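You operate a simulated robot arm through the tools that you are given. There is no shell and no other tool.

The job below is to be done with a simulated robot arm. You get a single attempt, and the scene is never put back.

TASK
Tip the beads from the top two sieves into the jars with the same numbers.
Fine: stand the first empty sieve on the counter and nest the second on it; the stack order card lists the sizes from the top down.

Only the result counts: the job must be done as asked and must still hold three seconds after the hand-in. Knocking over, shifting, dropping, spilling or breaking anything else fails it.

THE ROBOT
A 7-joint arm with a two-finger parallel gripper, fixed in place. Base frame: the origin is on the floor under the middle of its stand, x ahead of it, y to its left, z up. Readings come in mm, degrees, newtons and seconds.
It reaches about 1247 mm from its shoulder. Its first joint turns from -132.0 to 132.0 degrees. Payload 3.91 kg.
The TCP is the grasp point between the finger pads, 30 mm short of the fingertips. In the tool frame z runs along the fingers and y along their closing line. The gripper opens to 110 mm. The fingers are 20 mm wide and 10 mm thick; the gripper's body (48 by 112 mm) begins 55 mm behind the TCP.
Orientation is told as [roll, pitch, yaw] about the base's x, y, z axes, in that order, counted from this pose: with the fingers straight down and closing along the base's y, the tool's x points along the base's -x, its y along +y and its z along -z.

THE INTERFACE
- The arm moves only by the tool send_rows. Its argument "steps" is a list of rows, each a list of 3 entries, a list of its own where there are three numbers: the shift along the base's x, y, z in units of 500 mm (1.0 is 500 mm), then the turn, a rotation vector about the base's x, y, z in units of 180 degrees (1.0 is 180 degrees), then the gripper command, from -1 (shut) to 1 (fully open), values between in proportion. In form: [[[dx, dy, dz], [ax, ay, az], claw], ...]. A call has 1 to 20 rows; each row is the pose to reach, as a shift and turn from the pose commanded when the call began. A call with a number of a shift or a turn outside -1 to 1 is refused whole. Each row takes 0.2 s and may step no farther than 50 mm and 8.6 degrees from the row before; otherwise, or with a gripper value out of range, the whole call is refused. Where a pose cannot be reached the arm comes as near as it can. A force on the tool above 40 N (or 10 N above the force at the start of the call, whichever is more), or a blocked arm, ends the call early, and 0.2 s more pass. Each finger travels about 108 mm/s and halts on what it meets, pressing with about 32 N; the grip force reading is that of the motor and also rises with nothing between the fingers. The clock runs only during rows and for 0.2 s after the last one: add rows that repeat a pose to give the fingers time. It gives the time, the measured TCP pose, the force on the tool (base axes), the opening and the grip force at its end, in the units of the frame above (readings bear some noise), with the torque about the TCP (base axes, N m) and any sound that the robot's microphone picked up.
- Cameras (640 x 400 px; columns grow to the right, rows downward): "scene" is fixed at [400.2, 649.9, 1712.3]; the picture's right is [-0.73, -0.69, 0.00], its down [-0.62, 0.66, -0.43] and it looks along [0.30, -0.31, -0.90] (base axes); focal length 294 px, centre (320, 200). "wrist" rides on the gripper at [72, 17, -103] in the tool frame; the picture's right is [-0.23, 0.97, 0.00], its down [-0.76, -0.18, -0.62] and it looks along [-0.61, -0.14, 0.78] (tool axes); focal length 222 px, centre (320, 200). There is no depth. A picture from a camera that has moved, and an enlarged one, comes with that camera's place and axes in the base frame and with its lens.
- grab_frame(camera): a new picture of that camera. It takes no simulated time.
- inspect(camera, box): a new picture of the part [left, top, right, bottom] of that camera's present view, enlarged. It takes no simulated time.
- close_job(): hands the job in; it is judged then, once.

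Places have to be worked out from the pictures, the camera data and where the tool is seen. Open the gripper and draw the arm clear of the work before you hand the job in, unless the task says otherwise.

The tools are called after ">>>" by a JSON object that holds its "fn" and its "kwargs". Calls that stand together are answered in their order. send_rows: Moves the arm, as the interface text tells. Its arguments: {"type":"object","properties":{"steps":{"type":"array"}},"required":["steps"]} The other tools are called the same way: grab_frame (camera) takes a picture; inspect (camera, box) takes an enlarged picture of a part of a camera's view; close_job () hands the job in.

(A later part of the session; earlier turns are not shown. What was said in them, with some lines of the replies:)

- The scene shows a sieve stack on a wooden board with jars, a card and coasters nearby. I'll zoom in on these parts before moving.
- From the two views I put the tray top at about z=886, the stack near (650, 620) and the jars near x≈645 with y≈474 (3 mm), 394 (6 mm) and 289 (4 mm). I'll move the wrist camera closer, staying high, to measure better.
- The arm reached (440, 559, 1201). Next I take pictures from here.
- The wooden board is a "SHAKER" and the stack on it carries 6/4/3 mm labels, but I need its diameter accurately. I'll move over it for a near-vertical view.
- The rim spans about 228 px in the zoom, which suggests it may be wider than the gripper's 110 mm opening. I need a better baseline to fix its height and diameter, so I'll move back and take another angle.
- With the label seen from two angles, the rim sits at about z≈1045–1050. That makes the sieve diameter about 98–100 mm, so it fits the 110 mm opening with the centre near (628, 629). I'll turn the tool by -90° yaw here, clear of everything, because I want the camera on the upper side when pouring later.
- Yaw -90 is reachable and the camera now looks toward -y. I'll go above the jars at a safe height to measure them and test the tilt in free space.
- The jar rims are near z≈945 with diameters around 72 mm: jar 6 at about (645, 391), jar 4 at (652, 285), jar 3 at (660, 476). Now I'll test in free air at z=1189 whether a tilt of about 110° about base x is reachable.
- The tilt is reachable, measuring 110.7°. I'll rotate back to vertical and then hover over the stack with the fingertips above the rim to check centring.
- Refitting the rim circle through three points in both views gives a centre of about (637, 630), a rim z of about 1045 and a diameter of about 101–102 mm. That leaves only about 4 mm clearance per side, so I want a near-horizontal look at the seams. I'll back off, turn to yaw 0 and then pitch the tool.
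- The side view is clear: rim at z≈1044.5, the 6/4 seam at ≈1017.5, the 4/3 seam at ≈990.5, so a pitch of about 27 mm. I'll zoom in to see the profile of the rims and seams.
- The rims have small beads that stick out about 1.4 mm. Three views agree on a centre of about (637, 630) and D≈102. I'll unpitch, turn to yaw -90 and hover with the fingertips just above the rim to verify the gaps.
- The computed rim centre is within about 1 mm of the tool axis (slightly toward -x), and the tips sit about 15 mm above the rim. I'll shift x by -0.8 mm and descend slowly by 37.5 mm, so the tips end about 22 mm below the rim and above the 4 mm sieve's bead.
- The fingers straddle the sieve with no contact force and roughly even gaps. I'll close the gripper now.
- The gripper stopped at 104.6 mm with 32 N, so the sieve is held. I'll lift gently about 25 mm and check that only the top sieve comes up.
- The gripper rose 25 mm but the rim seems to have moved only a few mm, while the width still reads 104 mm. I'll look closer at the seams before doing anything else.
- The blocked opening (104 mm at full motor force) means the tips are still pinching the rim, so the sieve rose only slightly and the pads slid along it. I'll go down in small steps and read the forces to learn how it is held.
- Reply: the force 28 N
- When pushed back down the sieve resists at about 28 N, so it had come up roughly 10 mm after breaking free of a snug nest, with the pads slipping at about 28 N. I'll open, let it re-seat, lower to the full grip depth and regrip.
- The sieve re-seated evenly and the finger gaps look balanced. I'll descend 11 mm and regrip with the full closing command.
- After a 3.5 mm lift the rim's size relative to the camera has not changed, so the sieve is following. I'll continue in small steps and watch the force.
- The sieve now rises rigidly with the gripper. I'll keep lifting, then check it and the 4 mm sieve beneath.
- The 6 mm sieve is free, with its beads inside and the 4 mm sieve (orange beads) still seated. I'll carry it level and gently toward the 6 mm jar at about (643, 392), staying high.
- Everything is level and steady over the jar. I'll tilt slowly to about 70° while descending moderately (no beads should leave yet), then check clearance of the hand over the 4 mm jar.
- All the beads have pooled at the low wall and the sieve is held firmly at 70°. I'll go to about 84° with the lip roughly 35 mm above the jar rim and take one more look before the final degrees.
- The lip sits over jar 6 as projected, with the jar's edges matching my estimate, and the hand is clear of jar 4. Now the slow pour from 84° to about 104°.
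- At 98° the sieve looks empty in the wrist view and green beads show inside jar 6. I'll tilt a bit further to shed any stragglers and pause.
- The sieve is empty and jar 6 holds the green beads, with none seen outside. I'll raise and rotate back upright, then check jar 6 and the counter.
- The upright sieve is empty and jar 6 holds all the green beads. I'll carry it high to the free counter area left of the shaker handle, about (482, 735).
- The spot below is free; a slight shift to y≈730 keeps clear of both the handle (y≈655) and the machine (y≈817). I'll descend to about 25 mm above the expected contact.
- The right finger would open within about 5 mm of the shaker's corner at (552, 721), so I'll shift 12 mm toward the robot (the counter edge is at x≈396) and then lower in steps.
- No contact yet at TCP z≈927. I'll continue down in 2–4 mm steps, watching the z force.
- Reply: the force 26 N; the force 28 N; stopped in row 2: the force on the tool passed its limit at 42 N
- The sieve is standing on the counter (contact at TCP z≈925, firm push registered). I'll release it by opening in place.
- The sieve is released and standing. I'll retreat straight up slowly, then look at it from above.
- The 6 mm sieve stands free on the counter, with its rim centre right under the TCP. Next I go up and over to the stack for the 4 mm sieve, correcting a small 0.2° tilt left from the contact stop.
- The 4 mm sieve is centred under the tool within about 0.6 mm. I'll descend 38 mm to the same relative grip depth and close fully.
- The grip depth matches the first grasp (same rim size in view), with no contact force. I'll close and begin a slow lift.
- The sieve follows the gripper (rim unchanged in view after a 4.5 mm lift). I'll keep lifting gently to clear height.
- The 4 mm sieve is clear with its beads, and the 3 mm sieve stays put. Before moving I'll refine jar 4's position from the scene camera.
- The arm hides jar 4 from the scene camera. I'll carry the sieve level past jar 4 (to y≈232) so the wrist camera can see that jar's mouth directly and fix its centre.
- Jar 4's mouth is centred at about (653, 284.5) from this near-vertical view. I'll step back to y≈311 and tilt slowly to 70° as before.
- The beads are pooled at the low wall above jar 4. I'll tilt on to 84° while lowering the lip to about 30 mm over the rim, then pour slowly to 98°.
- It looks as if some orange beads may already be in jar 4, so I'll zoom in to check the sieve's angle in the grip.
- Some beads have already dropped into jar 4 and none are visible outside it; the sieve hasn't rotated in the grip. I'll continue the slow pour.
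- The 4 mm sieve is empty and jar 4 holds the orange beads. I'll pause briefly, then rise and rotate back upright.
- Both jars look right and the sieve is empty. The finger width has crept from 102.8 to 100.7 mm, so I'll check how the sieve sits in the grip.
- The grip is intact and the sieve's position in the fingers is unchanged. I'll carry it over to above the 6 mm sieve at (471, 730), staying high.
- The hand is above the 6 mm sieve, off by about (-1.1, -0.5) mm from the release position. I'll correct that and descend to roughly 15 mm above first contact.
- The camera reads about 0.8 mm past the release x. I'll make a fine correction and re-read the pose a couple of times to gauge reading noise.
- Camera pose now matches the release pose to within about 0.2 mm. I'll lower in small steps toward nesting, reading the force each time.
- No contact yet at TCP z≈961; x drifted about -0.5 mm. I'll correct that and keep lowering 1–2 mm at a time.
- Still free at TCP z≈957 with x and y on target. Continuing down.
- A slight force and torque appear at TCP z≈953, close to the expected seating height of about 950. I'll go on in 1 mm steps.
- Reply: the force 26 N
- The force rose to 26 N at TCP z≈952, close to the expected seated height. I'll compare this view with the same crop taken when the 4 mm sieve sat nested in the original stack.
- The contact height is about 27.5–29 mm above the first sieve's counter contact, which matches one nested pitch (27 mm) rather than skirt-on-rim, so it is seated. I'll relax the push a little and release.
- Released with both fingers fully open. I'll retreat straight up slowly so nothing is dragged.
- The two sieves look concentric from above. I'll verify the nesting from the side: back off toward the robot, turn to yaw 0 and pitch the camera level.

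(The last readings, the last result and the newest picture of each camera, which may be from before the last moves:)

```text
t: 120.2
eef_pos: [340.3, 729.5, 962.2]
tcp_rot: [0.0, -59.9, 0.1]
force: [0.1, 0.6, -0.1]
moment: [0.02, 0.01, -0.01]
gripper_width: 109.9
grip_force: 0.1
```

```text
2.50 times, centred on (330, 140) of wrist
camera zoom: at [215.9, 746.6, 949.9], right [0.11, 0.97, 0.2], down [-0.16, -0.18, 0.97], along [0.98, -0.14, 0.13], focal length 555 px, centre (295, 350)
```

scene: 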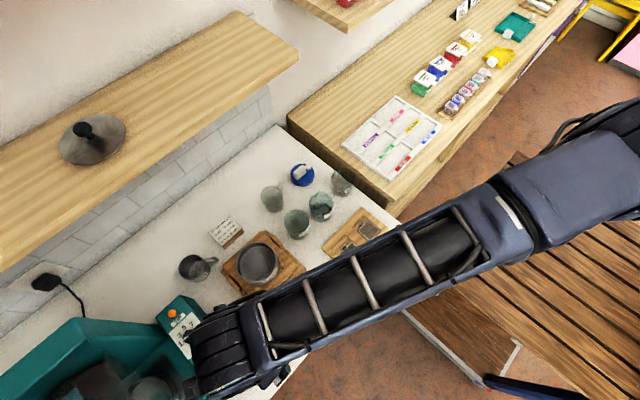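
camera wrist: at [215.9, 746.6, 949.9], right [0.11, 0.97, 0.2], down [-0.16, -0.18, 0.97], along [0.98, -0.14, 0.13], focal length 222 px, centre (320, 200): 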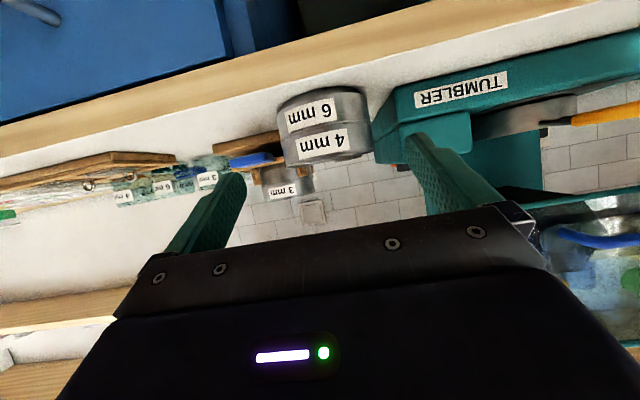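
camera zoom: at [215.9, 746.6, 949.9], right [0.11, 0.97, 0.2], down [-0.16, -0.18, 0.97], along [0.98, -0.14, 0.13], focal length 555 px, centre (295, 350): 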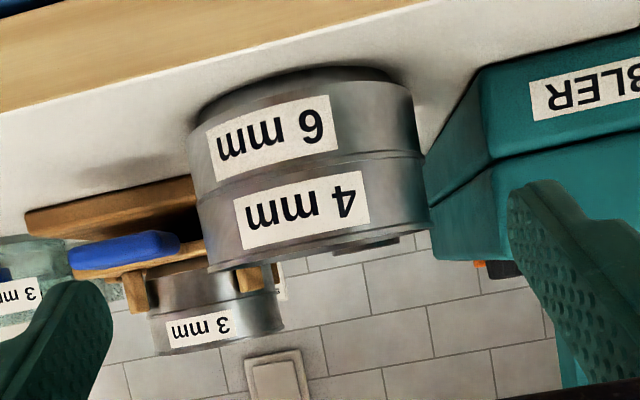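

The 4 mm sieve sits on the 6 mm one. I'll zoom on the seam to confirm it is tight and level.

>>> {"fn": "inspect", "kwargs": {"camera": "wrist", "box": [295, 80, 385, 175]}}

>>> {"fn": "grab_frame", "kwargs": {"camera": "scene"}}

>>> {"fn": "inspect", "kwargs": {"camera": "scene", "box": [180, 150, 420, 320]}}

```text
4.21 times, centred on (340, 128) of wrist
camera zoom: at [215.9, 746.6, 949.9], right [0.11, 0.97, 0.2], down [-0.16, -0.18, 0.97], along [0.98, -0.14, 0.13], focal length 935 px, centre (236, 505)
```

zoom: 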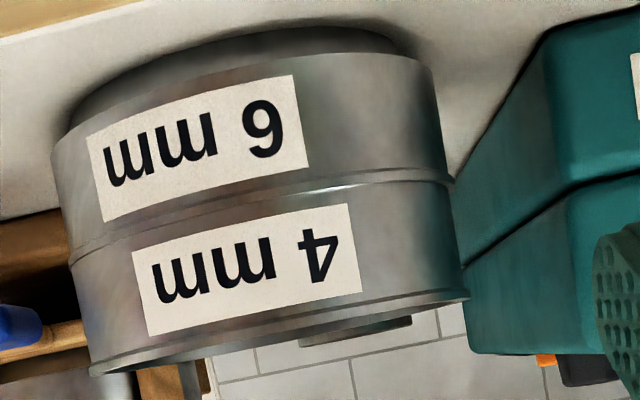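

```text
taken
```

scene: 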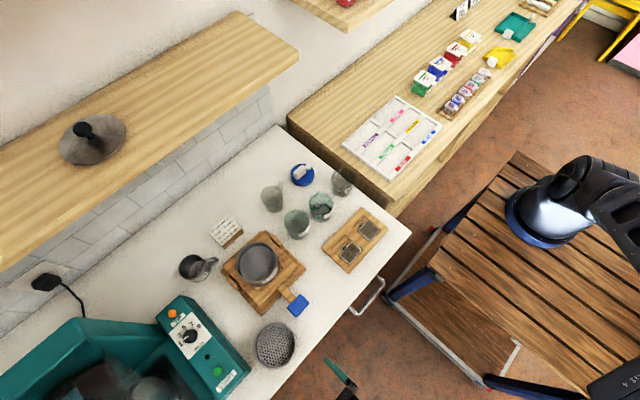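

```text
2.35 times, centred on (300, 235) of scene
camera zoom: at [400.2, 649.9, 1712.3], right [-0.73, -0.69, 0.0], down [-0.62, 0.66, -0.43], along [0.3, -0.31, -0.9], focal length 692 px, centre (367, 118)
```

zoom: 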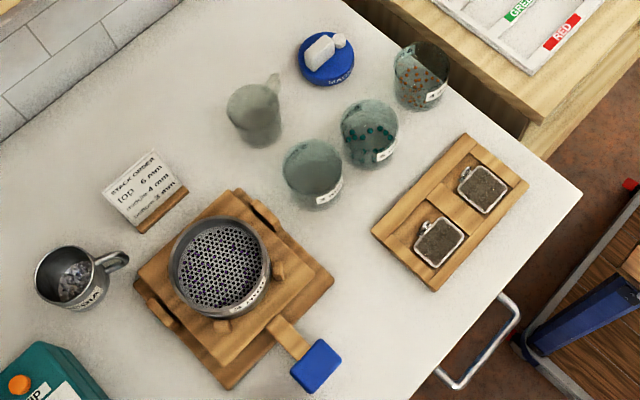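

The seam is tight and level, the shaker, 3 mm sieve and other items look unmoved. A final check around the jars for stray beads before I withdraw the arm.

>>> {"fn": "inspect", "kwargs": {"camera": "scene", "box": [280, 160, 360, 245]}}

>>> {"fn": "inspect", "kwargs": {"camera": "scene", "box": [310, 120, 410, 220]}}

>>> {"fn": "inspect", "kwargs": {"camera": "scene", "box": [200, 210, 320, 380]}}

```text
4.71 times, centred on (320, 202) of scene
camera zoom: at [400.2, 649.9, 1712.3], right [-0.73, -0.69, 0.0], down [-0.62, 0.66, -0.43], along [0.3, -0.31, -0.9], focal length 1384 px, centre (320, 188)
```

zoom: 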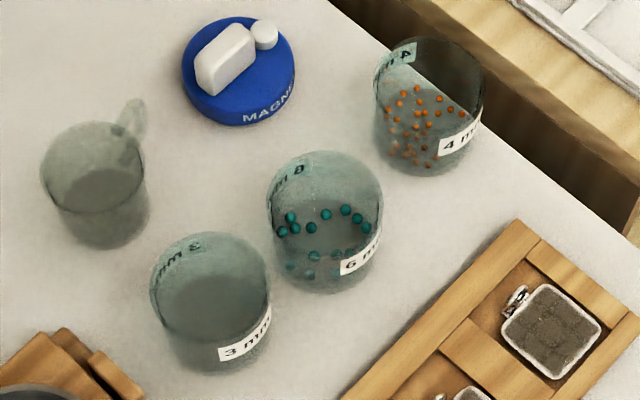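

```text
4.00 times, centred on (360, 170) of scene
camera zoom: at [400.2, 649.9, 1712.3], right [-0.73, -0.69, 0.0], down [-0.62, 0.66, -0.43], along [0.3, -0.31, -0.9], focal length 1177 px, centre (160, 320)
```

zoom: 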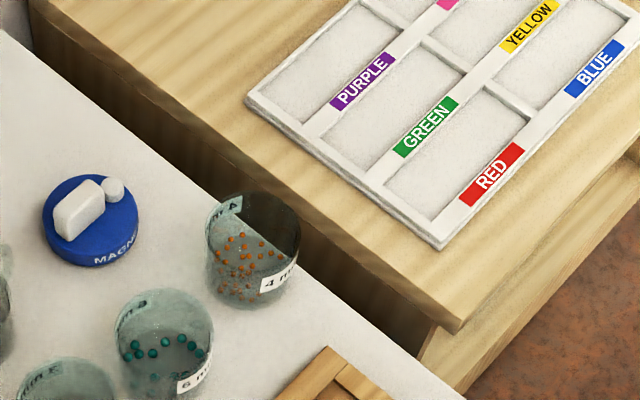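

```text
2.35 times, centred on (260, 295) of scene
camera zoom: at [400.2, 649.9, 1712.3], right [-0.73, -0.69, 0.0], down [-0.62, 0.66, -0.43], along [0.3, -0.31, -0.9], focal length 692 px, centre (461, -24)
```

zoom: 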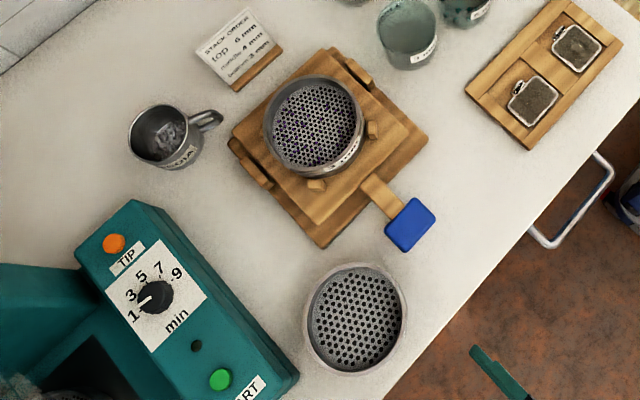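

No stray beads are visible; jar 6 has the green and jar 4 the orange beads, and the stack stands nested. I'll withdraw the arm up and back, gripper open.

>>> {"fn": "send_rows", "kwargs": {"steps": [[[-0.02, 0, 0.05], [0, 0, 0], 1], [[-0.04, -0.01, 0.12], [0, 0.03, 0], 1], [[-0.06, -0.03, 0.19], [0, 0.07, 0], 1], [[-0.08, -0.06, 0.26], [0, 0.11, 0], 1], [[-0.1, -0.1, 0.33], [0, 0.15, 0], 1], [[-0.1, -0.15, 0.4], [0, 0.19, 0], 1], [[-0.1, -0.21, 0.46], [0, 0.235, 0], 1], [[-0.1, -0.28, 0.52], [0, 0.28, 0], 1], [[-0.1, -0.36, 0.57], [0, 0.32, 0], 1], [[-0.1, -0.44, 0.6], [0, 0.333, 0], 1], [[-0.1, -0.52, 0.62], [0, 0.333, 0], 1], [[-0.1, -0.56, 0.62], [0, 0.333, 0], 1], [[-0.1, -0.56, 0.62], [0, 0.333, 0], 1]]}}

>>> {"fn": "grab_frame", "kwargs": {"camera": "scene"}}

>>> {"fn": "grab_frame", "kwargs": {"camera": "wrist"}}

```text
t: 123.0
eef_pos: [288.7, 449.2, 1271.9]
tcp_rot: [0.1, 0.0, 0.1]
force: [-1.2, -0.4, 0.2]
moment: [-0.02, -0.05, -0.01]
gripper_width: 110.2
grip_force: 0.1
```

```text
taken
```

scene: 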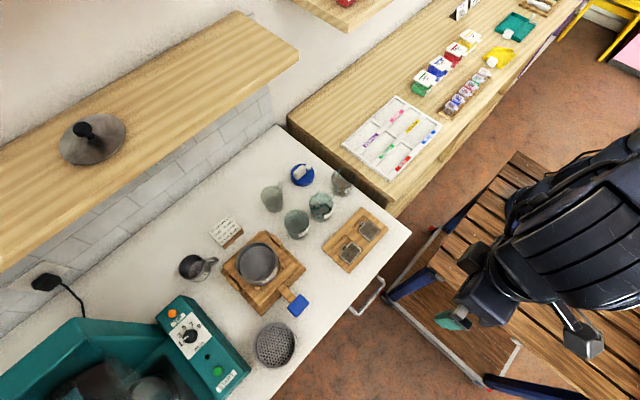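

```text
taken
camera wrist: at [218.6, 466.2, 1374.1], right [0.23, 0.97, 0.0], down [0.76, -0.18, 0.62], along [0.61, -0.14, -0.78], focal length 222 px, centre (320, 200)
```

wrist: 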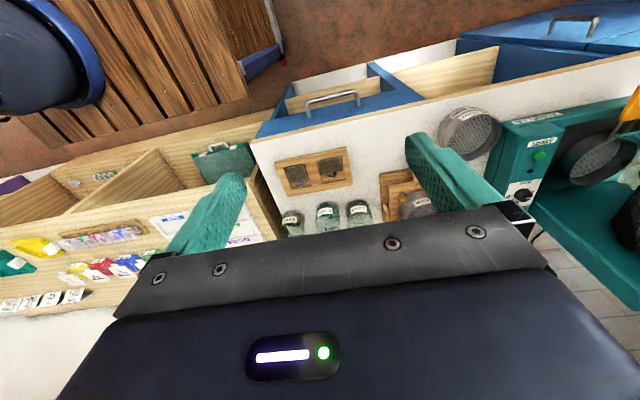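

The arm is back near its start pose with the gripper open. Both jars hold their matching beads, the two empty sieves stand nested on the counter, and nothing else appears moved, so I hand the job in.

>>> {"fn": "close_job", "kwargs": {}}

```text
The job is handed in.
```

I tipped the 6 mm and 4 mm sieves into the jars with the same numbers and handed the job in; I haven't seen the judge's result.

- **Beads:** the green beads from the 6 mm sieve are in the 6 mm jar. The orange beads from the 4 mm sieve are in the 4 mm jar. I saw no stray beads on the counter or bench afterwards.
- **Sieves:** the empty 6 mm sieve stands on the counter in front of the tumbler, with the 4 mm sieve nested on it. A side view showed the seam tight and level.
- **Everything else:** the 3 mm sieve is still in the shaker with its beads. The shaker, tray and other items looked unmoved in the last pictures.

On the first lift the pads slipped on the 6 mm sieve, so I set it back in the stack, regripped and lifted it cleanly. The arm is back near its start position with the gripper open.
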